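You operate a simulated robot arm through the tools that you are given. There is no shell and no other tool. Be economical: measure what you need, move in short steps, check, and stop when the job is done.

The job below is to be done with a simulated robot arm. You get a single attempt, and the scene is never put back.

Task
Put the folded pale yellow cloth on the top of the lamp table away on the top of the yellow edged table. Open the right door of the sink cabinet, fetch the green block and set it on the floor of the right sink cabinet, then shut the door. Lift the grey handled flap of the dark tank open. The order is free.

It is judged by the outcome, as a careful person would: the job done as asked, and still so three seconds after it is handed in. It fails if anything else is knocked over, pushed out of place, dropped, spilled or broken. Flat cloth is picked up by pressing the open fingertips on it (5 to 10 N) and closing them slowly along it; thin cloth reads only 2 to 8 mm in the jaws.

Robot
A 7-joint arm with a fingered hand on a trunk, on a base that drives. Base frame: it is fixed to the floor where the robot stands at the start and does not move with it; the origin is under the middle of the robot, x ahead of it, y to its left, z up; the surface under the hand at the start is at about z = 0.86. Readings come in m, degrees, newtons and seconds.
With the tool pointing down near the work surface it reaches from about 0.2 to 0.66 m from the robot's upright axis, wherever it stands. Its first joint turns from -115.0 to 115.0 degrees. Places, roughly: floor of the right sink cabinet [9.1, -4.3, 0.1]; folded pale yellow cloth (11x7x3 cm) [0.5, 0.2, 0.9]; green block [7.75, -4.75, 0.25]; grey handled flap of the dark tank [6.6, 2.5, 0.7]; right door of the sink cabinet [8.9, -4.2, 0.4]; top of the yellow edged table [-1.3, -2.9, 0.9]. Payload 3.1 kg.
The tool frame sits at the grasp point between the pads (the TCP): z along the fingers, y along the line on which they close. The tips reach 0.022 m beyond it. Largest opening 0.112 m; the body of the gripper starts 0.06 m behind the TCP. The gripper is a hand of 3 fingers: y runs from the thumb to the fingers, the wrist lies at [0, 0, -0.218] in the tool frame.
Orientation is told as [roll, pitch, yaw] about the base's x, y, z axes, in that order, counted from this pose: with the fingers straight down and closing along the base's y, the tool's x points along the base's -x, its y along +y and its z along -z.

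Tools
- The arm moves only by the tool nudge_tool. Its argument "moves" is a list that holds one entry, the list of rows, each a list of 6 numbers: the shift along the base's x, y, z in units of 200 mm (1.0 is 200 mm), then the turn, a rotation vector about the base's x, y, z in units of 45 degrees (1.0 is 45 degrees). In form: [[[dx, dy, dz, rx, ry, rz], ...]]. A call has 1 to 20 rows; each row is the pose to reach, as a shift and turn from the pose commanded when the call began. A call with a number of a shift or a turn outside -1 to 1 is refused whole. Each row takes 0.2 s and may step no farther than 0.05 m and 8.6 degrees from the row before; otherwise, the whole call is refused. A pose out of reach is approached as far as the arm can. The call stops where the force on the tool passes 40 N (or 10 N more than at its start, if that is more) or the arm is blocked; 0.2 s more then pass. In this call time passes only in rows, and 0.2 s behind the last. The reply holds the time, the measured pose of the TCP, the force on the tool along the base axes, the opening and the grip force, in the units named above and with some noise, with the torque about the TCP (base axes, N m) and any sound that the robot's microphone picked up.
- Cameras (640 x 400 px; columns grow to the right, rows downward): "scene" is now at [0.0143, 0.1524, 1.6351]; the picture's right is [-0.03, -1.00, 0.00], its down [-0.80, 0.02, -0.60] and it looks along [0.60, -0.02, -0.80] (base axes); focal length 286 px, centre (320, 200). "wrist" rides on the gripper at [0.066, 0.003, -0.08] in the tool frame; the picture's right is [-0.05, 1.00, 0.00], its down [-0.77, -0.04, -0.64] and it looks along [-0.63, -0.03, 0.77] (tool axes); focal length 275 px, centre (320, 200). There is no depth. A picture from a camera that has moved, and an enlarged one, comes with that camera's place and axes in the base frame and with its lens.
- snapshot(camera): a new picture of that camera. The clock stands still meanwhile.
- slide_trunk(by): slides the trunk up (or, below 0, down) by that many m; the arm and the scene camera ride with it, the base frame stays. It gives what a move gives, with no picture.
- roll_base(legs): drives the robot by 1 to 6 legs, each [ahead, left, turn to the left] in m, m and degrees, along the robot's own axes; the way and the turn of a leg run together, so that a leg with both is an arc; at most 1.5 m and 180 degrees a leg. The arm and the cameras ride along, it lands a little off, and it stops where it bumps. It gives what a move gives.
- finger_targets(finger1, finger2, thumb_bend): sets how far each is bent, from 0 (flat) to 1 (curled in); at 0.3 the hand is open as for a grip, at 0.7 the pads meet at the TCP. One left out holds its place. A second passes; each finger stops where it meets its share of the squeeze, and holds until it gets a number again. It is the only way to open and close the hand. It gives what a move gives, with no picture; readings hold the bend of each and the force on the fingers (four entries, about 0 where the hand has none), thumb and palm.
- turn_head(pan, tilt): turns the head with the scene camera to pan (to the left, within 155 degrees either way) and tilt (down, from -29 to 69), counted from straight ahead of the robot. It gives what a move gives.
- enlarge(camera, box): a new picture of the part [left, top, right, bottom] of that camera's present view, enlarged. The clock stands still meanwhile.
- sign_off(): hands the job in; it is judged then, once.

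Work in short steps. Places have to be worked out from the pictures, the camera data and where the tool is seen: move nearer, look again, correct. Check each grasp and each placing, and mend what went wrong. You have 165 turns and 108 pictures in all, those below and enlarged ones among them. Open the gripper and draw the arm clear of the work before you hand the job in, unless the task says otherwise; then end with one line.

The tools are called after "Request:" as a command line: name --argument value ..., lists and objects as JSON in quotes. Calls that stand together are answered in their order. nudge_tool: Moves the arm, as the interface text tells. Its arguments: {"type":"object","properties":{"moves":{"type":"array","items":{"type":"array","items":{"type":"array","items":{"type":"number"}}}}},"required":["moves"]} The other tools are called the same way: slide_trunk (by) slides the trunk up or down; finger_targets (finger1, finger2, thumb_bend) moves the fingers one by one; roll_base (legs) drives the base; turn_head (pan, tilt) turns the head that bears the scene camera; snapshot (camera) takes a picture; enlarge (camera, box) takes an enlarged picture of a part of a camera's view; sign_off () hands the job in.

At the start:

```text
clock: 0.0
ee_pos: [0.3042, 0.1614, 1.1183]
tool_rot: [0.1, -0.1, 0.0]
contact_force: [0.2, -1.0, 0.2]
wrist_torque: [-0.04, -0.01, 0.0]
grip_width: 0.1118
grasp_force: 0.0
shape: jaw
bend: [0.3, 0.3, 0.3]
finger forces: [0.1, 0.1, 0.0, 0.0, 0.1, 0.0]
trunk travel left (down, up): [-0.775, 0.215]
robot x, y, heading: [-0.0001, -0.0026, -0.1]
head pan, tilt: [-1.8, 53.4]
```

scene: 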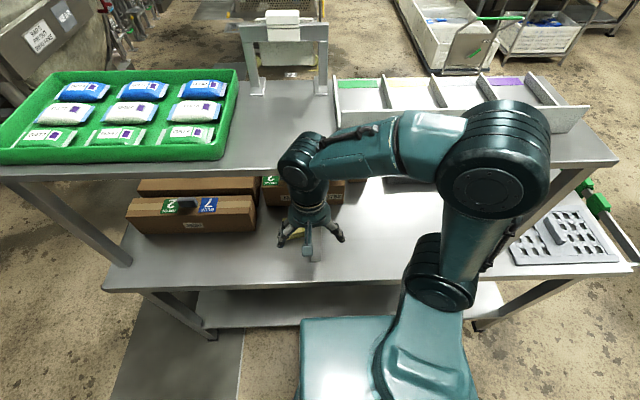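
wrist: 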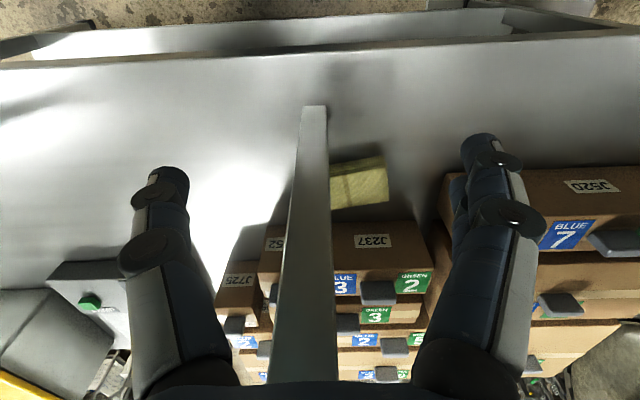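

I start by enlarging the scene around the hand and cloth to understand the shelf above and the bar in the wrist view.

Request:
enlarge --camera "scene" --box '[220, 130, 420, 260]'

Request:
enlarge --camera "wrist" --box '[200, 80, 520, 280]'

```text
3.08 times, centred on (320, 195) of scene
camera zoom: at [0.0143, 0.1524, 1.6351], right [-0.03, -1.0, 0.0], down [-0.8, 0.02, -0.6], along [0.6, -0.02, -0.8], focal length 880 px, centre (320, 215)
```

zoom: 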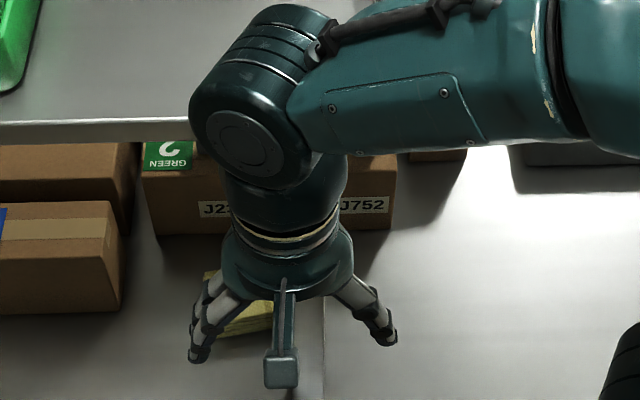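

```text
2.00 times, centred on (360, 180) of wrist
camera zoom: at [0.2386, 0.163, 1.1996], right [0.05, 1.0, 0.0], down [0.77, -0.04, 0.64], along [0.63, -0.03, -0.77], focal length 551 px, centre (240, 240)
```

zoom: 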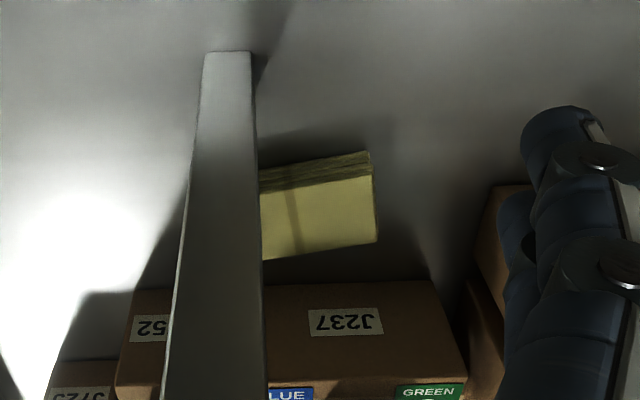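

The grey bar in the wrist view may be a post or part of the hand. I move the tool a little and look again to tell which.

Request:
nudge_tool --moves '[[[-0.1, 0.0, 0.1, 0, 0, 0], [-0.2, 0.0, 0.2, 0, 0, 0]]]'

Request:
snapshot --camera "wrist"

```text
clock: 0.6
ee_pos: [0.2631, 0.1619, 1.1603]
tool_rot: [-0.1, 0.0, 0.0]
contact_force: [-0.7, -0.7, 0.7]
wrist_torque: [-0.01, 0.01, 0.0]
grip_width: 0.112
grasp_force: 0.1
shape: jaw
bend: [0.3, 0.3, 0.3]
finger forces: [0.1, 0.1, 0.0, 0.1, 0.0, 0.0]
trunk travel left (down, up): [-0.775, 0.215]
robot x, y, heading: [-0.0015, 0.001, -0.0]
head pan, tilt: [-1.8, 53.4]
```

```text
103 pictures are left
camera wrist: at [0.1972, 0.1639, 1.2406], right [0.05, 1.0, 0.0], down [0.77, -0.04, 0.64], along [0.64, -0.03, -0.77], focal length 275 px, centre (320, 200)
```

wrist: 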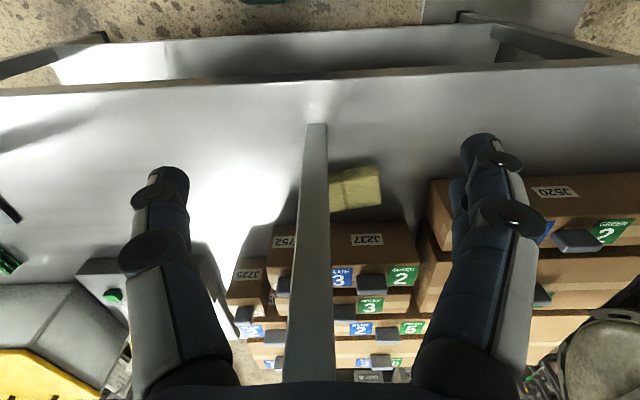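

The bar moved with the view, so it is a real post near (0.38, 0.15) holding the upper shelf's front edge. The cloth sits behind it, around (0.48, 0.20), under the shelf. I look at the scene from here, then to the left side, before planning a tilted approach.

Request:
turn_head --pan 30 --tilt 35

Request:
snapshot --camera "scene"

Request:
turn_head --pan 100 --tilt 30

Request:
snapshot --camera "scene"

Request:
turn_head --pan -100 --tilt 30

Request:
snapshot --camera "scene"

Request:
turn_head --pan 0 --tilt 15

Request:
snapshot --camera "scene"

```text
clock: 1.6
ee_pos: [0.2618, 0.162, 1.1609]
tool_rot: [-0.1, 0.0, 0.0]
contact_force: [0.4, -0.3, -0.3]
wrist_torque: [0.02, -0.01, -0.01]
grip_width: 0.1119
grasp_force: 0.0
shape: jaw
bend: [0.3, 0.3, 0.3]
finger forces: [0.1, 0.0, 0.1, 0.0, 0.1, 0.0]
trunk travel left (down, up): [-0.775, 0.215]
robot x, y, heading: [-0.0007, -0.0003, 0.2]
head pan, tilt: [30.0, 35.0]
```

```text
102 pictures are left
camera scene: at [0.0169, 0.1986, 1.6613], right [0.5, -0.87, 0.0], down [-0.5, -0.29, -0.82], along [0.71, 0.41, -0.57], focal length 286 px, centre (320, 200)
```

scene: 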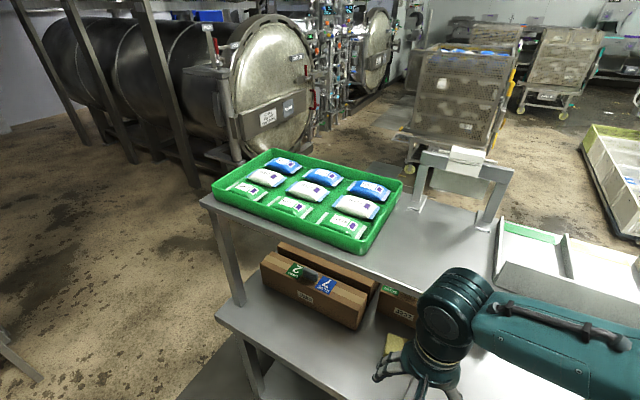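

```text
clock: 3.0
ee_pos: [0.2618, 0.1622, 1.1614]
tool_rot: [0.0, 0.1, -0.1]
contact_force: [0.6, 0.8, -0.6]
wrist_torque: [-0.02, 0.0, 0.01]
grip_width: 0.112
grasp_force: 0.0
shape: jaw
bend: [0.3, 0.3, 0.3]
finger forces: [0.0, 0.0, 0.0, 0.0, 0.0, 0.1]
trunk travel left (down, up): [-0.775, 0.215]
robot x, y, heading: [0.0002, -0.0015, 0.1]
head pan, tilt: [100.0, 30.0]
```

```text
101 pictures are left
camera scene: at [-0.075, 0.2438, 1.6691], right [0.98, 0.17, 0.0], down [0.09, -0.49, -0.87], along [-0.15, 0.85, -0.5], focal length 286 px, centre (320, 200)
```

scene: 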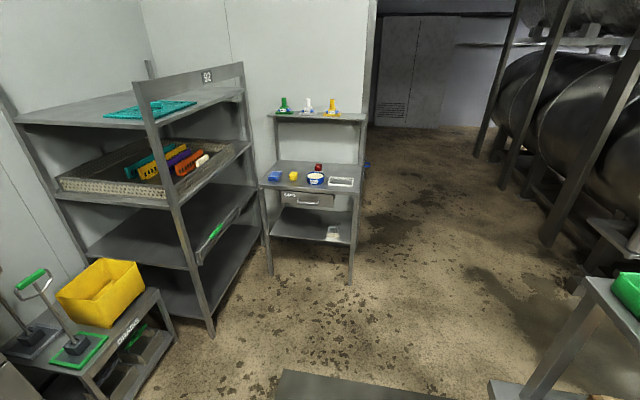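

```text
clock: 5.9
ee_pos: [0.2628, 0.1615, 1.161]
tool_rot: [0.0, -0.1, 0.0]
contact_force: [-0.1, 0.1, -0.2]
wrist_torque: [-0.02, 0.03, 0.0]
grip_width: 0.1117
grasp_force: 0.0
shape: jaw
bend: [0.3, 0.3, 0.3]
finger forces: [0.0, 0.1, 0.0, 0.0, 0.0, 0.0]
trunk travel left (down, up): [-0.775, 0.215]
robot x, y, heading: [0.0032, -0.0001, -0.1]
head pan, tilt: [-100.0, 30.0]
```

```text
100 pictures are left
camera scene: at [-0.0751, 0.0656, 1.6691], right [-0.98, 0.17, 0.0], down [0.09, 0.49, -0.87], along [-0.15, -0.85, -0.5], focal length 286 px, centre (320, 200)
```

scene: 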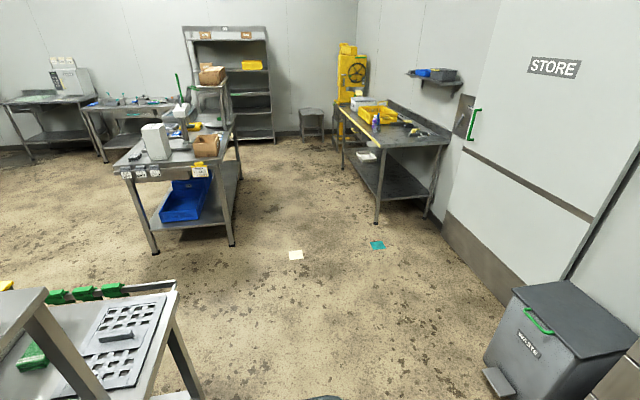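

```text
clock: 7.7
ee_pos: [0.2622, 0.161, 1.1604]
tool_rot: [0.0, 0.0, 0.0]
contact_force: [0.2, 0.6, -0.3]
wrist_torque: [-0.03, 0.03, 0.01]
grip_width: 0.1121
grasp_force: 0.1
shape: jaw
bend: [0.3, 0.3, 0.3]
finger forces: [0.0, 0.0, 0.0, 0.0, 0.0, 0.1]
trunk travel left (down, up): [-0.775, 0.215]
robot x, y, heading: [0.0014, 0.0008, -0.3]
head pan, tilt: [0.0, 15.0]
```

```text
99 pictures are left
camera scene: at [0.034, 0.1546, 1.6933], right [0.0, -1.0, 0.0], down [-0.26, 0.0, -0.97], along [0.97, 0.0, -0.26], focal length 286 px, centre (320, 200)
```

scene: 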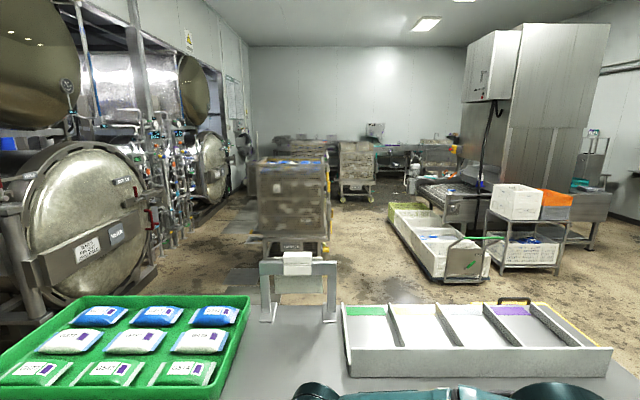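

The way behind and to the left is free. I raise the trunk for elbow clearance, then back off, move left, and turn right about 30° so the hand can reach diagonally past the post.

Request:
slide_trunk --by 0.2

Request:
roll_base --legs '[[-0.12, 0, 0], [0, 0.5, 0], [0, 0, -30]]'

Request:
turn_head --pan 0 --tilt 50

Request:
snapshot --camera "scene"

Request:
snapshot --camera "wrist"

```text
clock: 9.8
ee_pos: [0.2634, 0.162, 1.3596]
tool_rot: [0.0, -0.1, 0.0]
contact_force: [-0.4, 0.0, 0.4]
wrist_torque: [0.02, 0.02, 0.0]
grip_width: 0.1116
grasp_force: 0.1
shape: jaw
bend: [0.3, 0.3, 0.3]
finger forces: [0.0, 0.0, 0.1, 0.0, 0.0, 0.0]
trunk travel left (down, up): [-0.975, 0.015]
robot x, y, heading: [0.002, 0.0015, 0.2]
head pan, tilt: [0.0, 15.0]
```

```text
clock: 15.1
ee_pos: [0.1893, 0.5051, 1.3596]
tool_rot: [-0.2, 0.0, -30.1]
contact_force: [0.4, 0.0, -0.3]
wrist_torque: [-0.01, 0.0, -0.01]
grip_width: 0.1117
grasp_force: 0.1
shape: jaw
bend: [0.3, 0.3, 0.3]
finger forces: [0.0, 0.1, 0.0, 0.0, 0.0, 0.0]
trunk travel left (down, up): [-0.975, 0.015]
robot x, y, heading: [-0.1204, 0.494, -29.8]
head pan, tilt: [0.0, 15.0]
```

```text
clock: 16.1
ee_pos: [0.1887, 0.5048, 1.3602]
tool_rot: [-0.1, 0.0, -29.9]
contact_force: [0.1, 0.2, 0.7]
wrist_torque: [-0.02, 0.0, 0.02]
grip_width: 0.1119
grasp_force: 0.0
shape: jaw
bend: [0.3, 0.3, 0.3]
finger forces: [0.0, 0.0, 0.0, 0.0, 0.1, 0.1]
trunk travel left (down, up): [-0.975, 0.015]
robot x, y, heading: [-0.1198, 0.4963, -29.9]
head pan, tilt: [0.0, 50.0]
```

```text
98 pictures are left
camera scene: at [-0.0276, 0.6218, 1.8396], right [-0.5, -0.87, 0.0], down [-0.66, 0.38, -0.64], along [0.56, -0.32, -0.77], focal length 286 px, centre (320, 200)
```

scene: 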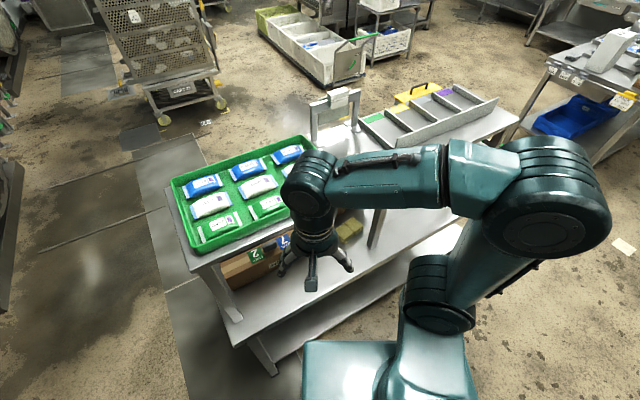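

```text
97 pictures are left
camera wrist: at [0.1342, 0.5397, 1.4405], right [0.54, 0.84, 0.0], down [0.65, -0.42, 0.64], along [0.53, -0.34, -0.77], focal length 275 px, centre (320, 200)
```

wrist: 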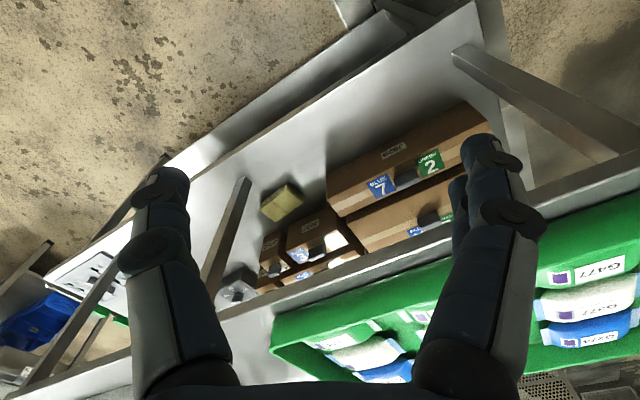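

The view now shows the post, the cloth just beside it and the shelf front edge near z≈1.23. I enlarge the cloth to get its corners.

Request:
enlarge --camera "wrist" --box '[220, 140, 348, 220]'

```text
5.00 times, centred on (284, 180) of wrist
camera zoom: at [0.1342, 0.5397, 1.4405], right [0.54, 0.84, 0.0], down [0.65, -0.42, 0.64], along [0.53, -0.34, -0.77], focal length 1376 px, centre (500, 300)
```

zoom: 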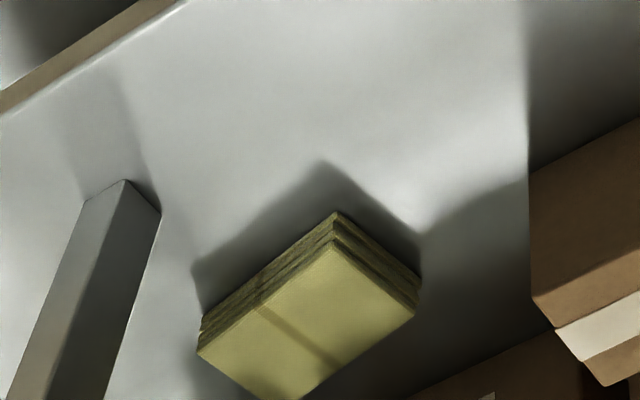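

Cloth top centre is about (0.475, 0.201, 0.89), with its long side nearly along y. I tilt the hand 45° along the robot heading and lower it in front of the shelf.

Request:
nudge_tool --moves '[[[0.0375, -0.106, -0.125, -0.0625, -0.108, 0], [0.075, -0.212, -0.25, -0.125, -0.2165, 0], [0.1125, -0.319, -0.375, -0.1875, -0.325, 0], [0.15, -0.425, -0.5, -0.25, -0.433, 0], [0.1875, -0.531, -0.625, -0.3125, -0.541, 0], [0.225, -0.6375, -0.75, -0.375, -0.65, 0], [0.2625, -0.744, -0.875, -0.4375, -0.758, 0], [0.3, -0.85, -1.0, -0.5, -0.866, 0]]]'

Request:
snapshot --camera "scene"

Request:
snapshot --camera "wrist"

```text
clock: 17.9
ee_pos: [0.2489, 0.3335, 1.1588]
tool_rot: [0.0, -44.9, -30.0]
contact_force: [0.7, -0.5, -0.2]
wrist_torque: [0.02, -0.03, -0.03]
grip_width: 0.112
grasp_force: 0.1
shape: jaw
bend: [0.3, 0.3, 0.3]
finger forces: [0.1, 0.0, 0.0, 0.0, 0.0, 0.0]
trunk travel left (down, up): [-0.975, 0.015]
robot x, y, heading: [-0.1215, 0.4979, -29.8]
head pan, tilt: [0.0, 50.0]
```

```text
95 pictures are left
camera scene: at [-0.0261, 0.6215, 1.8395], right [-0.5, -0.87, 0.0], down [-0.66, 0.38, -0.64], along [0.56, -0.32, -0.77], focal length 286 px, centre (320, 200)
```

scene: 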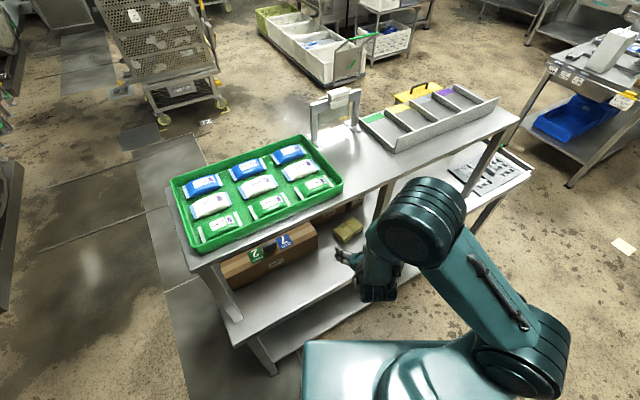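

```text
94 pictures are left
camera wrist: at [0.1622, 0.3869, 1.1679], right [0.53, 0.85, 0.03], down [0.07, -0.08, 0.99], along [0.85, -0.52, -0.1], focal length 275 px, centre (320, 200)
```

wrist: 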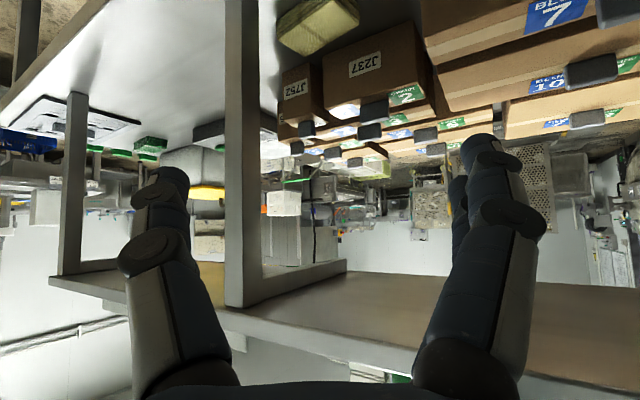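

The arm fits with the elbow clear. I yaw 10° more for post clearance and ease the tilt to 38°, moving to a standoff in front of the cloth.

Request:
nudge_tool --moves '[[[0.05, -0.03, -0.2, 0.02, 0.024, -0.044], [0.12, -0.06, -0.4, 0.04, 0.048, -0.089], [0.25, -0.09, -0.6, 0.06, 0.072, -0.133], [0.4, -0.12, -0.8, 0.08, 0.096, -0.178], [0.52, -0.14, -0.9, 0.1, 0.12, -0.222], [0.62, -0.157, -0.995, 0.1, 0.12, -0.222]]]'

Request:
snapshot --camera "wrist"

Request:
snapshot --camera "scene"

```text
refused: row 4 steps farther than a row can; nothing moved
```

```text
93 pictures are left
camera wrist: at [0.1622, 0.3869, 1.1679], right [0.53, 0.85, 0.03], down [0.07, -0.08, 0.99], along [0.85, -0.52, -0.1], focal length 275 px, centre (320, 200)
```

wrist: 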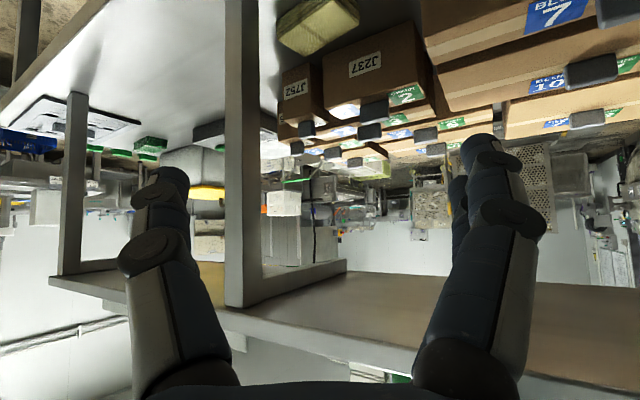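

```text
92 pictures are left
camera scene: at [-0.0261, 0.6215, 1.8395], right [-0.5, -0.87, 0.0], down [-0.66, 0.38, -0.64], along [0.56, -0.32, -0.77], focal length 286 px, centre (320, 200)
```

scene: 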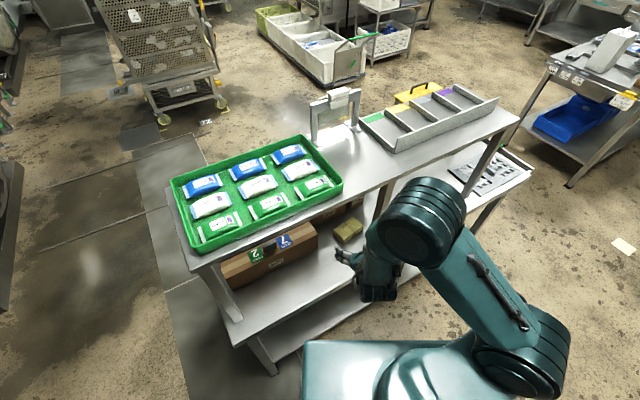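

One row was too long; I resend with smaller, even steps.

Request:
nudge_tool --moves '[[[0.03, -0.02, -0.2, 0.02, 0.024, -0.044], [0.08, -0.04, -0.4, 0.04, 0.048, -0.089], [0.18, -0.07, -0.58, 0.06, 0.072, -0.133], [0.3, -0.1, -0.74, 0.08, 0.096, -0.178], [0.45, -0.13, -0.88, 0.1, 0.12, -0.222], [0.62, -0.157, -0.995, 0.1, 0.12, -0.222]]]'

Request:
snapshot --camera "wrist"

```text
clock: 19.3
ee_pos: [0.3725, 0.3038, 0.9617]
tool_rot: [0.6, -37.8, -40.4]
contact_force: [-0.4, 0.0, -0.9]
wrist_torque: [0.02, 0.0, -0.01]
grip_width: 0.1121
grasp_force: 0.1
shape: jaw
bend: [0.3, 0.3, 0.3]
finger forces: [0.0, 0.0, 0.0, 0.0, 0.0, 0.1]
trunk travel left (down, up): [-0.975, 0.015]
robot x, y, heading: [-0.1197, 0.4959, -30.2]
head pan, tilt: [0.0, 50.0]
```

```text
91 pictures are left
camera wrist: at [0.2972, 0.3703, 0.9842], right [0.67, 0.74, 0.04], down [0.14, -0.17, 0.97], along [0.73, -0.65, -0.22], focal length 275 px, centre (320, 200)
```

wrist: 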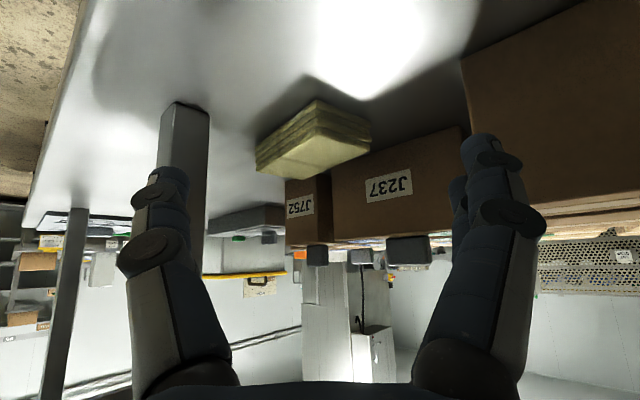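

Clear line past the post. I narrow the fingers to about 7 cm and advance to just above the cloth.

Request:
finger_targets --finger1 0.43 --finger2 0.43 --thumb_bend 0.43

Request:
nudge_tool --moves '[[[0.135, -0.115, 0, 0, 0, 0], [0.27, -0.23, -0.05, 0, 0, 0], [0.4, -0.34, -0.1, 0, 0, 0], [0.53, -0.455, -0.15, 0, 0, 0]]]'

Request:
snapshot --camera "wrist"

Request:
enlarge --camera "scene" --box '[260, 170, 460, 295]'

```text
clock: 20.3
ee_pos: [0.3705, 0.3036, 0.9629]
tool_rot: [0.7, -38.0, -40.5]
contact_force: [1.1, -0.3, -0.8]
wrist_torque: [-0.01, 0.01, -0.03]
grip_width: 0.0757
grasp_force: 0.2
shape: fingers
bend: [0.43, 0.43, 0.43]
finger forces: [0.0, 0.1, 0.2, 0.0, 0.0, 0.0]
trunk travel left (down, up): [-0.975, 0.015]
robot x, y, heading: [-0.1225, 0.4983, -30.0]
head pan, tilt: [0.0, 50.0]
```

```text
clock: 21.3
ee_pos: [0.4796, 0.21, 0.93]
tool_rot: [0.7, -37.9, -40.3]
contact_force: [-0.3, -0.4, -0.4]
wrist_torque: [0.01, 0.01, 0.01]
grip_width: 0.0758
grasp_force: 0.1
shape: fingers
bend: [0.43, 0.43, 0.43]
finger forces: [0.0, 0.0, 0.0, 0.0, 0.1, 0.0]
trunk travel left (down, up): [-0.975, 0.015]
robot x, y, heading: [-0.1182, 0.4958, -30.1]
head pan, tilt: [0.0, 50.0]
```

```text
90 pictures are left
camera wrist: at [0.4044, 0.2779, 0.9528], right [0.67, 0.74, 0.04], down [0.14, -0.17, 0.97], along [0.73, -0.65, -0.22], focal length 275 px, centre (320, 200)
```

wrist: 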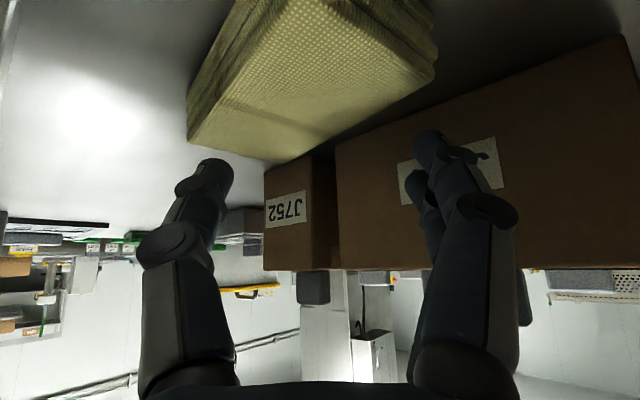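

```text
3.20 times, centred on (360, 232) of scene
camera zoom: at [-0.0244, 0.6222, 1.8394], right [-0.5, -0.87, 0.0], down [-0.66, 0.38, -0.64], along [0.56, -0.32, -0.77], focal length 915 px, centre (192, 96)
```

zoom: 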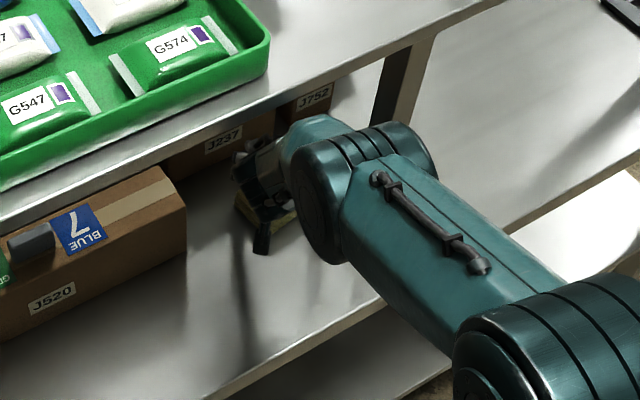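

Tips are above the cloth; the cloth centre lies ~1 cm toward the thumb. I shift that much and lower to near contact.

Request:
nudge_tool --moves '[[[-0.04, -0.045, -0.03, 0, 0, 0], [-0.04, -0.045, -0.06, 0, 0, 0], [-0.04, -0.045, -0.09, 0, 0, 0], [-0.04, -0.045, -0.11, 0, 0, 0]]]'

Request:
snapshot --camera "wrist"

```text
clock: 22.3
ee_pos: [0.4698, 0.2024, 0.9135]
tool_rot: [0.9, -38.4, -40.7]
contact_force: [1.2, -4.2, 24.4]
wrist_torque: [0.71, -0.82, -0.15]
grip_width: 0.0765
grasp_force: 11.8
shape: fingers
bend: [0.45, 0.43, 0.43]
finger forces: [23.9, 0.0, 0.1, 0.0, 0.0, 0.0]
trunk travel left (down, up): [-0.975, 0.015]
robot x, y, heading: [-0.1215, 0.4964, -29.9]
head pan, tilt: [0.0, 50.0]
```

```text
88 pictures are left
camera wrist: at [0.3949, 0.2693, 0.9351], right [0.67, 0.74, 0.04], down [0.13, -0.17, 0.98], along [0.73, -0.65, -0.21], focal length 275 px, centre (320, 200)
```

wrist: 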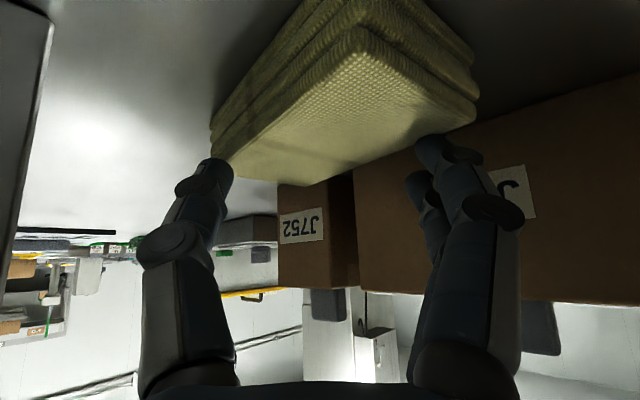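

Only finger 1 presses (24 N), and the tips sit at the cloth's far edge. I lift, narrow the fingers, back off ~2 cm and recentre.

Request:
nudge_tool --moves '[[[0, 0, 0.04, 0, 0, 0], [-0.02, 0.045, 0.08, 0, 0, 0], [-0.04, 0.0925, 0.08, 0, 0, 0]]]'

Request:
finger_targets --finger1 0.48 --finger2 0.48 --thumb_bend 0.48

Request:
snapshot --camera "wrist"

```text
clock: 23.1
ee_pos: [0.4612, 0.2227, 0.9263]
tool_rot: [0.7, -37.9, -40.4]
contact_force: [-0.6, -0.2, 0.0]
wrist_torque: [-0.06, 0.03, 0.01]
grip_width: 0.0752
grasp_force: 0.0
shape: fingers
bend: [0.43, 0.43, 0.43]
finger forces: [0.0, 0.1, 0.0, 0.0, 0.0, 0.1]
trunk travel left (down, up): [-0.975, 0.015]
robot x, y, heading: [-0.1199, 0.4987, -30.2]
head pan, tilt: [0.0, 50.0]
```

```text
clock: 24.1
ee_pos: [0.4633, 0.223, 0.9249]
tool_rot: [0.7, -38.1, -40.6]
contact_force: [-0.3, -0.5, -0.3]
wrist_torque: [-0.04, 0.01, 0.01]
grip_width: 0.0616
grasp_force: 0.0
shape: fingers
bend: [0.48, 0.48, 0.48]
finger forces: [0.1, 0.0, 0.1, 0.0, 0.1, 0.0]
trunk travel left (down, up): [-0.975, 0.015]
robot x, y, heading: [-0.1158, 0.4947, -30.2]
head pan, tilt: [0.0, 50.0]
```

```text
87 pictures are left
camera wrist: at [0.3883, 0.289, 0.9482], right [0.67, 0.74, 0.04], down [0.14, -0.17, 0.98], along [0.73, -0.65, -0.22], focal length 275 px, centre (320, 200)
```

wrist: 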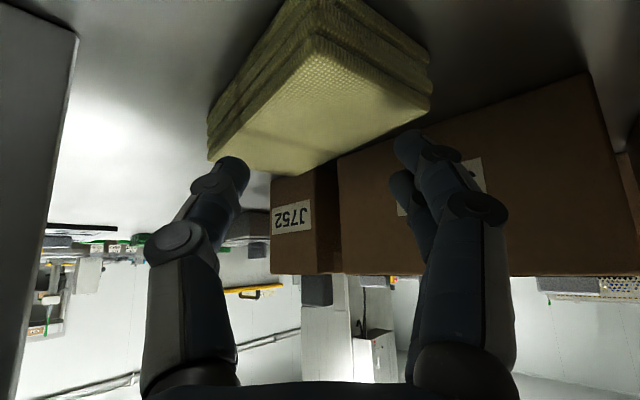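

The diagonal closing line doesn't suit the cloth's shape. I retract a little and rotate the hand 20° back so the closing direction runs more along the cloth's long side.

Request:
nudge_tool --moves '[[[-0.12, 0.05, 0.05, 0, 0, 0], [-0.28, 0.1, 0.1, 0, 0, 0.1], [-0.3, 0.08, 0.1, 0, 0, 0.25], [-0.29, 0.06, 0.1, 0, 0, 0.4], [-0.28, 0.05, 0.1, 0, 0, 0.444]]]'

Request:
snapshot --camera "wrist"

Request:
enlarge --camera "scene" --box '[260, 170, 460, 295]'

```text
clock: 25.3
ee_pos: [0.4063, 0.2314, 0.9448]
tool_rot: [0.7, -38.0, -20.3]
contact_force: [0.2, -0.5, -0.6]
wrist_torque: [0.0, 0.03, 0.02]
grip_width: 0.0612
grasp_force: 0.1
shape: fingers
bend: [0.48, 0.48, 0.48]
finger forces: [0.0, 0.1, 0.1, 0.0, 0.1, 0.0]
trunk travel left (down, up): [-0.975, 0.015]
robot x, y, heading: [-0.1163, 0.4985, -29.9]
head pan, tilt: [0.0, 50.0]
```

```text
86 pictures are left
camera wrist: at [0.3126, 0.2688, 0.9677], right [0.38, 0.93, 0.04], down [0.19, -0.12, 0.98], along [0.91, -0.36, -0.22], focal length 275 px, centre (320, 200)
```

wrist: 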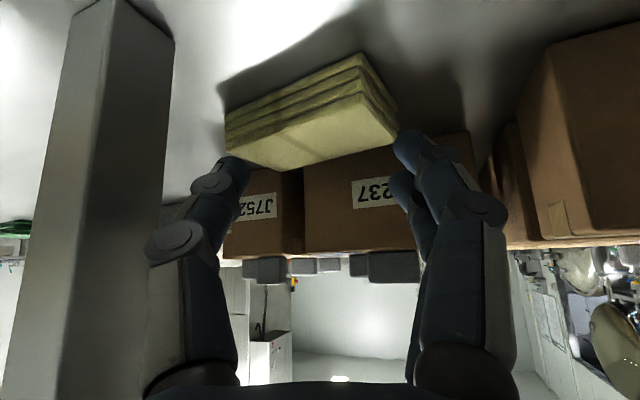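

```text
3.20 times, centred on (360, 232) of scene
camera zoom: at [-0.0279, 0.6219, 1.8396], right [-0.5, -0.87, 0.0], down [-0.66, 0.38, -0.64], along [0.56, -0.32, -0.77], focal length 915 px, centre (192, 96)
```

zoom: 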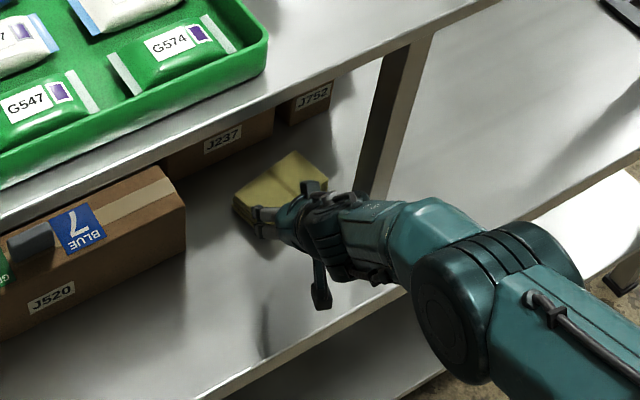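

Alignment is much better. I move forward 6 cm along the heading at this height, keeping the palm clear of the post.

Request:
nudge_tool --moves '[[[0.095, -0.026, 0, 0, 0, 0], [0.19, -0.052, 0, 0, 0, 0], [0.285, -0.078, -0.05, 0, 0, 0], [0.285, -0.078, -0.1, 0, 0, 0]]]'

Request:
snapshot --camera "wrist"

```text
clock: 26.3
ee_pos: [0.4626, 0.2165, 0.9265]
tool_rot: [0.7, -37.9, -20.4]
contact_force: [0.4, -0.9, -0.6]
wrist_torque: [0.0, -0.01, -0.01]
grip_width: 0.0611
grasp_force: 0.0
shape: fingers
bend: [0.48, 0.48, 0.48]
finger forces: [0.1, 0.0, 0.1, 0.0, 0.0, 0.1]
trunk travel left (down, up): [-0.975, 0.015]
robot x, y, heading: [-0.1189, 0.4965, -29.9]
head pan, tilt: [0.0, 50.0]
```

```text
84 pictures are left
camera wrist: at [0.3688, 0.253, 0.9479], right [0.38, 0.93, 0.04], down [0.19, -0.12, 0.98], along [0.91, -0.36, -0.22], focal length 275 px, centre (320, 200)
```

wrist: 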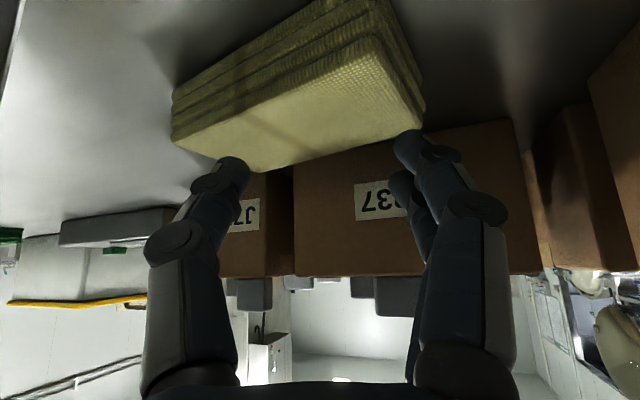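

By geometry finger 1 is lower than thumb due to the tilt. I roll the hand ~6° to level thumb and finger 1, and bring the fingers slightly inward, then look.

Request:
finger_targets --finger1 0.53 --finger2 0.53 --thumb_bend 0.48

Request:
nudge_tool --moves '[[[-0.007, -0.019, 0, 0.125, -0.046, 0], [-0.007, -0.019, -0.02, 0.125, -0.046, 0], [-0.007, -0.019, -0.035, 0.125, -0.046, 0]]]'

Request:
snapshot --camera "wrist"

```text
clock: 27.3
ee_pos: [0.4634, 0.2164, 0.9258]
tool_rot: [0.7, -38.0, -20.5]
contact_force: [0.0, -1.1, -0.8]
wrist_torque: [0.02, -0.02, -0.03]
grip_width: 0.0544
grasp_force: 0.0
shape: fingers
bend: [0.53, 0.53, 0.48]
finger forces: [0.1, 0.0, 0.0, 0.1, 0.0, 0.0]
trunk travel left (down, up): [-0.975, 0.015]
robot x, y, heading: [-0.1194, 0.498, -30.1]
head pan, tilt: [0.0, 50.0]
```

```text
clock: 28.1
ee_pos: [0.4621, 0.2124, 0.9189]
tool_rot: [8.3, -37.7, -25.2]
contact_force: [0.5, -0.5, 2.0]
wrist_torque: [-0.05, -0.03, -0.03]
grip_width: 0.0541
grasp_force: 0.7
shape: fingers
bend: [0.53, 0.53, 0.48]
finger forces: [0.0, 0.0, 0.1, 0.1, 0.7, 0.1]
trunk travel left (down, up): [-0.975, 0.015]
robot x, y, heading: [-0.1185, 0.4922, -30.1]
head pan, tilt: [0.0, 50.0]
```

```text
83 pictures are left
camera wrist: at [0.3679, 0.2471, 0.9415], right [0.37, 0.92, 0.14], down [0.15, -0.21, 0.97], along [0.91, -0.34, -0.22], focal length 275 px, centre (320, 200)
```

wrist: 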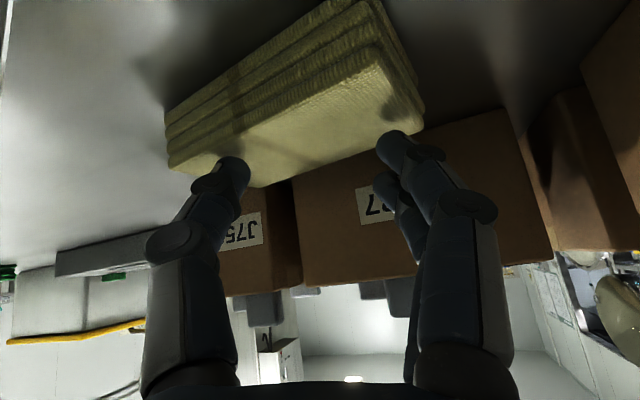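

Thumb just touches (0.7 N). I roll back 2.5° and lower 3 mm to load both.

Request:
nudge_tool --moves '[[[0, 0, -0.005, -0.052, 0.019, 0], [0, 0, -0.015, -0.052, 0.019, 0]]]'

```text
clock: 28.7
ee_pos: [0.463, 0.2133, 0.9165]
tool_rot: [5.1, -38.1, -23.3]
contact_force: [0.9, -0.6, 8.4]
wrist_torque: [0.25, -0.11, 0.01]
grip_width: 0.0543
grasp_force: 4.2
shape: fingers
bend: [0.53, 0.53, 0.48]
finger forces: [8.4, 0.1, 0.0, 0.0, 0.0, 0.1]
trunk travel left (down, up): [-0.975, 0.015]
robot x, y, heading: [-0.1174, 0.4948, -30.3]
head pan, tilt: [0.0, 50.0]
```

Now finger 1 carries 8 N and the thumb none; I roll 1.2° the other way.

Request:
nudge_tool --moves '[[[0, 0, -0.002, 0.025, -0.009, 0], [0, 0, -0.004, 0.025, -0.009, 0]]]'

```text
clock: 29.3
ee_pos: [0.4626, 0.2122, 0.9174]
tool_rot: [6.7, -38.1, -24.0]
contact_force: [5.7, -1.8, 18.5]
wrist_torque: [-0.86, -0.13, 0.24]
grip_width: 0.0543
grasp_force: 9.3
shape: fingers
bend: [0.53, 0.53, 0.48]
finger forces: [0.0, 0.0, 0.0, 0.1, 18.8, 0.1]
trunk travel left (down, up): [-0.975, 0.015]
robot x, y, heading: [-0.1204, 0.4957, -30.2]
head pan, tilt: [0.0, 50.0]
```

Thumb now takes it all (19 N). I halve the correction and ease up slightly.

Request:
nudge_tool --moves '[[[0, 0, 0.003, -0.011, 0.004, 0], [0, 0, 0.003, -0.011, 0.004, 0]]]'

```text
clock: 29.9
ee_pos: [0.4612, 0.2119, 0.9181]
tool_rot: [6.0, -38.0, -23.7]
contact_force: [3.0, -0.3, 19.9]
wrist_torque: [-0.73, -0.13, 0.17]
grip_width: 0.0542
grasp_force: 9.9
shape: fingers
bend: [0.53, 0.53, 0.48]
finger forces: [2.0, 0.1, 0.0, 0.0, 18.2, 0.0]
trunk travel left (down, up): [-0.975, 0.015]
robot x, y, heading: [-0.1208, 0.4948, -30.0]
head pan, tilt: [0.0, 50.0]
```

Finger 1 2 N, thumb 18 N; one more small balance step.

Request:
nudge_tool --moves '[[[0, 0, 0.003, -0.008, 0.003, 0], [0, 0, 0.003, -0.008, 0.003, 0]]]'

```text
clock: 30.5
ee_pos: [0.4609, 0.2127, 0.9165]
tool_rot: [5.6, -38.0, -23.5]
contact_force: [1.4, -1.7, 16.5]
wrist_torque: [0.24, -0.27, -0.08]
grip_width: 0.0542
grasp_force: 8.5
shape: fingers
bend: [0.54, 0.53, 0.48]
finger forces: [13.0, 0.0, 0.0, 0.0, 3.8, 0.0]
trunk travel left (down, up): [-0.975, 0.015]
robot x, y, heading: [-0.1217, 0.4953, -29.9]
head pan, tilt: [0.0, 50.0]
```

Both press (13 and 4 N). I begin closing slowly.

Request:
finger_targets --finger1 0.56 --finger2 0.56 --thumb_bend 0.51

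Request:
finger_targets --finger1 0.59 --finger2 0.59 --thumb_bend 0.54

```text
clock: 31.5
ee_pos: [0.4605, 0.2123, 0.9164]
tool_rot: [5.5, -37.9, -23.5]
contact_force: [-1.2, 0.2, 13.3]
wrist_torque: [0.2, -0.18, 0.01]
grip_width: 0.052
grasp_force: 6.7
shape: fingers
bend: [0.55, 0.56, 0.5]
finger forces: [10.4, 0.0, 0.0, 0.1, 3.2, 0.1]
trunk travel left (down, up): [-0.975, 0.015]
robot x, y, heading: [-0.1213, 0.4943, -30.0]
head pan, tilt: [0.0, 50.0]
```

```text
clock: 32.5
ee_pos: [0.4617, 0.2126, 0.9169]
tool_rot: [5.5, -38.0, -23.4]
contact_force: [-0.7, 2.8, 9.9]
wrist_torque: [0.37, -0.18, 0.07]
grip_width: 0.0456
grasp_force: 6.0
shape: fingers
bend: [0.56, 0.59, 0.54]
finger forces: [10.3, 0.0, 0.0, 0.0, 0.6, 0.0]
trunk travel left (down, up): [-0.975, 0.015]
robot x, y, heading: [-0.1182, 0.5013, -30.1]
head pan, tilt: [0.0, 50.0]
```

Thumb is losing pressure; I roll it down slightly and look at the cloth.

Request:
nudge_tool --moves '[[[0, 0, -0.004, 0.008, -0.003, 0], [0, 0, -0.004, 0.008, -0.003, 0]]]'

Request:
snapshot --camera "wrist"

```text
clock: 33.1
ee_pos: [0.4617, 0.2138, 0.9168]
tool_rot: [5.9, -38.2, -23.7]
contact_force: [0.5, 1.5, 16.9]
wrist_torque: [-0.07, -0.1, -0.02]
grip_width: 0.045
grasp_force: 8.4
shape: fingers
bend: [0.56, 0.59, 0.54]
finger forces: [7.8, 0.1, 0.1, 0.1, 9.2, 0.1]
trunk travel left (down, up): [-0.975, 0.015]
robot x, y, heading: [-0.1217, 0.493, -30.0]
head pan, tilt: [0.0, 50.0]
```

```text
82 pictures are left
camera wrist: at [0.3673, 0.2482, 0.939], right [0.37, 0.92, 0.11], down [0.16, -0.18, 0.97], along [0.91, -0.35, -0.22], focal length 275 px, centre (320, 200)
```

wrist: 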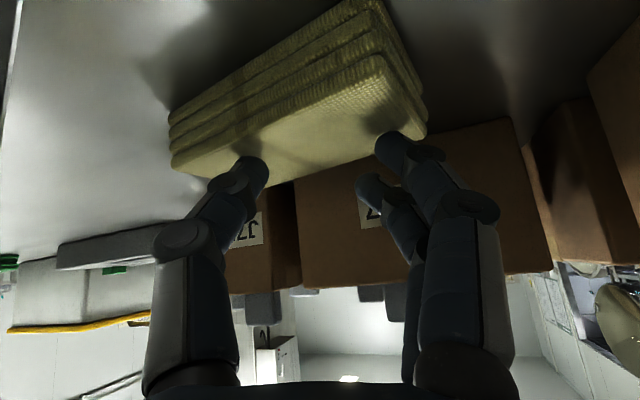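

Balanced at 8 and 9 N. I keep closing slowly.

Request:
finger_targets --finger1 0.61 --finger2 0.62 --thumb_bend 0.57

Request:
finger_targets --finger1 0.65 --finger2 0.65 --thumb_bend 0.6

```text
clock: 34.1
ee_pos: [0.4622, 0.2134, 0.9179]
tool_rot: [5.9, -38.1, -23.8]
contact_force: [1.3, 0.9, 20.0]
wrist_torque: [0.15, -0.23, 0.04]
grip_width: 0.0449
grasp_force: 9.9
shape: fingers
bend: [0.56, 0.62, 0.55]
finger forces: [12.4, 0.1, 0.1, 0.0, 7.4, 0.0]
trunk travel left (down, up): [-0.975, 0.015]
robot x, y, heading: [-0.1193, 0.4951, -30.1]
head pan, tilt: [0.0, 50.0]
```

```text
clock: 35.1
ee_pos: [0.461, 0.2146, 0.9177]
tool_rot: [6.0, -38.0, -23.7]
contact_force: [4.7, 4.4, 20.1]
wrist_torque: [0.69, -0.47, -0.05]
grip_width: 0.036
grasp_force: 9.7
shape: fingers
bend: [0.58, 0.65, 0.6]
finger forces: [20.0, 0.0, 0.0, 0.0, 0.0, 0.1]
trunk travel left (down, up): [-0.975, 0.015]
robot x, y, heading: [-0.1203, 0.4956, -30.0]
head pan, tilt: [0.0, 50.0]
```

Thumb lifts as it curls. I roll it down again and ease a bit upward.

Request:
nudge_tool --moves '[[[0, 0, 0.003, 0.015, -0.0055, 0], [0, 0, 0.003, 0.015, -0.0055, 0]]]'

Request:
snapshot --camera "wrist"

```text
clock: 35.7
ee_pos: [0.4621, 0.2133, 0.9162]
tool_rot: [6.7, -37.9, -24.2]
contact_force: [4.5, 3.4, 15.8]
wrist_torque: [0.57, -0.37, -0.04]
grip_width: 0.0356
grasp_force: 8.7
shape: fingers
bend: [0.58, 0.65, 0.6]
finger forces: [16.8, 0.0, 0.0, 0.1, 0.1, 0.1]
trunk travel left (down, up): [-0.975, 0.015]
robot x, y, heading: [-0.12, 0.4962, -30.0]
head pan, tilt: [0.0, 50.0]
```

```text
81 pictures are left
camera wrist: at [0.3674, 0.2483, 0.9386], right [0.37, 0.92, 0.12], down [0.16, -0.19, 0.97], along [0.91, -0.34, -0.22], focal length 275 px, centre (320, 200)
```

wrist: 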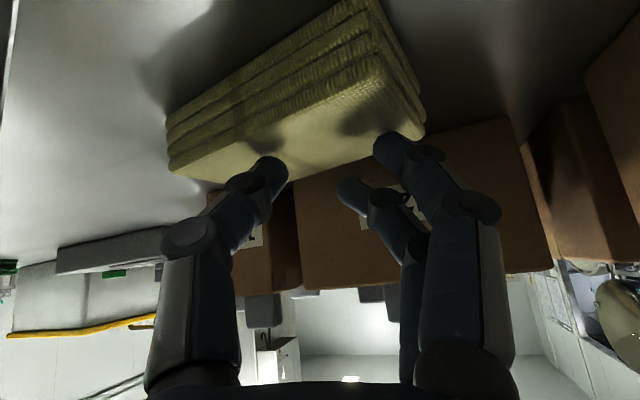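

Thumb still floats. I roll 1.5° more so it presses again.

Request:
nudge_tool --moves '[[[0, 0, 0.0, 0.015, -0.0055, 0], [0, 0, 0.0, 0.03, -0.011, 0]]]'

```text
clock: 36.3
ee_pos: [0.4611, 0.2116, 0.9163]
tool_rot: [8.6, -37.8, -25.4]
contact_force: [2.0, 1.1, 12.3]
wrist_torque: [0.03, -0.15, 0.08]
grip_width: 0.0274
grasp_force: 6.5
shape: fingers
bend: [0.61, 0.65, 0.6]
finger forces: [6.5, 0.0, 0.0, 0.1, 6.5, 0.0]
trunk travel left (down, up): [-0.975, 0.015]
robot x, y, heading: [-0.1171, 0.498, -29.9]
head pan, tilt: [0.0, 50.0]
```

Balanced at 6.5 N each with a 27 mm gap. I close on in small steps.

Request:
finger_targets --finger1 0.65 --finger2 0.66 --thumb_bend 0.62

Request:
finger_targets --finger1 0.68 --finger2 0.68 --thumb_bend 0.64

```text
clock: 37.3
ee_pos: [0.4615, 0.2147, 0.9168]
tool_rot: [8.7, -37.7, -25.3]
contact_force: [0.8, 1.1, 9.8]
wrist_torque: [0.24, -0.18, -0.01]
grip_width: 0.0241
grasp_force: 4.8
shape: fingers
bend: [0.63, 0.66, 0.62]
finger forces: [9.9, 0.0, 0.1, 0.0, 0.1, 0.0]
trunk travel left (down, up): [-0.975, 0.015]
robot x, y, heading: [-0.1208, 0.4983, -30.0]
head pan, tilt: [0.0, 50.0]
```

```text
clock: 38.3
ee_pos: [0.4628, 0.2136, 0.9151]
tool_rot: [8.7, -37.7, -25.4]
contact_force: [1.3, 3.0, 7.5]
wrist_torque: [0.23, -0.08, -0.02]
grip_width: 0.0189
grasp_force: 3.8
shape: fingers
bend: [0.65, 0.68, 0.64]
finger forces: [7.7, 0.1, 0.1, 0.0, 0.1, 0.0]
trunk travel left (down, up): [-0.975, 0.015]
robot x, y, heading: [-0.1188, 0.4971, -30.4]
head pan, tilt: [0.0, 50.0]
```

Thumb floats again; I roll and lower slightly, then continue.

Request:
nudge_tool --moves '[[[0, 0, -0.005, 0.015, -0.0055, 0], [0, 0, -0.005, 0.03, -0.011, 0]]]'

Request:
finger_targets --finger1 0.74 --finger2 0.7 --thumb_bend 0.69

Request:
snapshot --camera "wrist"

```text
clock: 38.9
ee_pos: [0.4617, 0.2139, 0.9163]
tool_rot: [10.5, -37.6, -26.5]
contact_force: [1.8, 2.9, 9.3]
wrist_torque: [0.19, -0.15, 0.02]
grip_width: 0.0181
grasp_force: 3.5
shape: fingers
bend: [0.66, 0.68, 0.64]
finger forces: [8.0, 0.0, 0.0, 0.1, 0.3, 0.0]
trunk travel left (down, up): [-0.975, 0.015]
robot x, y, heading: [-0.1168, 0.4941, -29.9]
head pan, tilt: [0.0, 50.0]
```

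```text
clock: 39.9
ee_pos: [0.4633, 0.2121, 0.9132]
tool_rot: [10.4, -37.5, -26.5]
contact_force: [-0.2, 0.1, 0.3]
wrist_torque: [0.0, 0.01, 0.01]
grip_width: 0.0
grasp_force: 0.1
shape: fingers
bend: [0.74, 0.7, 0.69]
finger forces: [0.0, 0.0, 0.1, 0.1, 0.1, 0.0]
trunk travel left (down, up): [-0.975, 0.015]
robot x, y, heading: [-0.1221, 0.4985, -30.0]
head pan, tilt: [0.0, 50.0]
```

```text
80 pictures are left
camera wrist: at [0.3678, 0.2462, 0.9371], right [0.37, 0.91, 0.17], down [0.14, -0.24, 0.96], along [0.92, -0.33, -0.22], focal length 275 px, centre (320, 200)
```

wrist: 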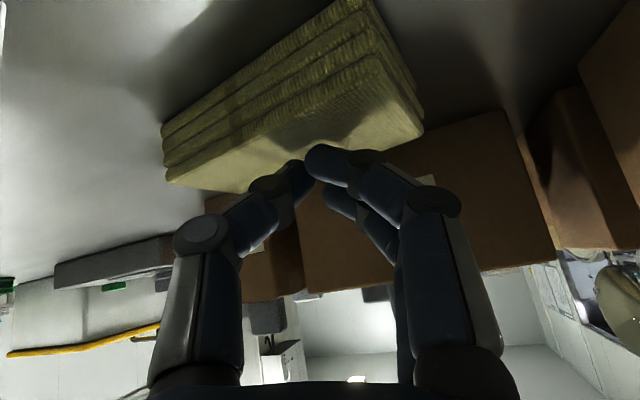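

The stack didn't gather; it behaves as a firm folded pad about 3 cm thick. Better to grip it across its 7 cm short side, coming in from the left. I open, retract and unroll first.

Request:
nudge_tool --moves '[[[0, 0, 0.1, -0.05, 0.018, 0], [-0.1, 0.04, 0.17, -0.1, 0.037, 0], [-0.25, 0.15, 0.2, -0.162, 0.0595, 0], [-0.4, 0.34, 0.2, -0.162, 0.0595, 0]]]'

Request:
finger_targets --finger1 0.3 --finger2 0.3 --thumb_bend 0.3

Request:
nudge_tool --moves '[[[0, 0, 0, 0, 0, -0.17], [0, 0, 0, 0, 0, -0.34], [0, 0, 0, 0, 0, -0.51], [0, 0, 0, 0, 0, -0.68], [0, 0, 0, 0, 0, -0.85], [0, 0, 0, 0, 0, -1.0]]]'

Request:
snapshot --camera "wrist"

Request:
snapshot --camera "scene"

```text
clock: 40.9
ee_pos: [0.3808, 0.2817, 0.9562]
tool_rot: [0.7, -38.0, -20.6]
contact_force: [-1.1, -0.5, 0.5]
wrist_torque: [0.01, -0.04, -0.01]
grip_width: 0.0001
grasp_force: 0.1
shape: fingers
bend: [0.74, 0.7, 0.69]
finger forces: [0.0, 0.0, 0.0, 0.0, 0.0, 0.1]
trunk travel left (down, up): [-0.975, 0.015]
robot x, y, heading: [-0.1205, 0.4994, -30.3]
head pan, tilt: [0.0, 50.0]
```

```text
clock: 41.9
ee_pos: [0.3811, 0.2808, 0.9557]
tool_rot: [0.8, -38.0, -20.5]
contact_force: [0.3, -0.1, 0.3]
wrist_torque: [-0.01, 0.02, -0.02]
grip_width: 0.1111
grasp_force: 0.1
shape: fingers
bend: [0.3, 0.3, 0.3]
finger forces: [0.1, 0.0, 0.0, 0.0, 0.0, 0.0]
trunk travel left (down, up): [-0.975, 0.015]
robot x, y, heading: [-0.1152, 0.4975, -30.2]
head pan, tilt: [0.0, 50.0]
```

```text
clock: 43.3
ee_pos: [0.3834, 0.2806, 0.9533]
tool_rot: [0.6, -38.0, -65.6]
contact_force: [0.5, 0.5, 0.2]
wrist_torque: [0.02, -0.03, 0.0]
grip_width: 0.1111
grasp_force: 0.0
shape: fingers
bend: [0.3, 0.3, 0.3]
finger forces: [0.1, 0.0, 0.0, 0.1, 0.1, 0.0]
trunk travel left (down, up): [-0.975, 0.015]
robot x, y, heading: [-0.117, 0.4962, -29.8]
head pan, tilt: [0.0, 50.0]
```

```text
79 pictures are left
camera wrist: at [0.344, 0.3739, 0.9765], right [0.92, 0.38, 0.04], down [0.05, -0.21, 0.98], along [0.38, -0.9, -0.22], focal length 275 px, centre (320, 200)
```

wrist: 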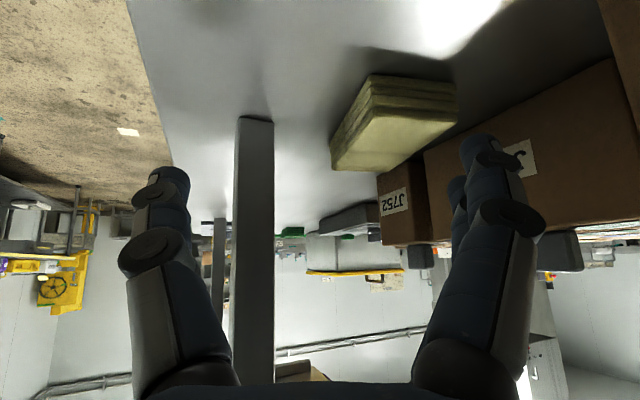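

```text
78 pictures are left
camera scene: at [-0.0259, 0.6221, 1.8394], right [-0.5, -0.87, 0.0], down [-0.66, 0.38, -0.64], along [0.56, -0.32, -0.77], focal length 286 px, centre (320, 200)
```

scene: 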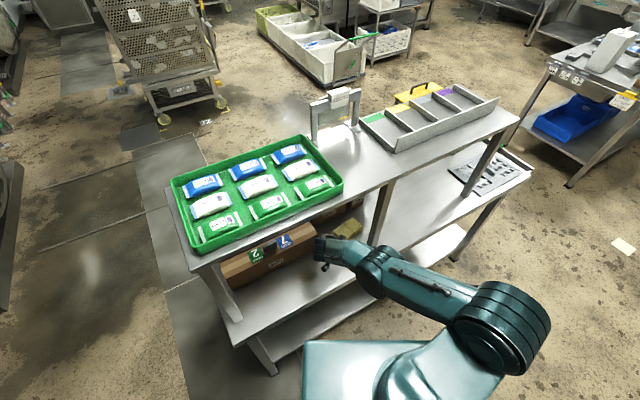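

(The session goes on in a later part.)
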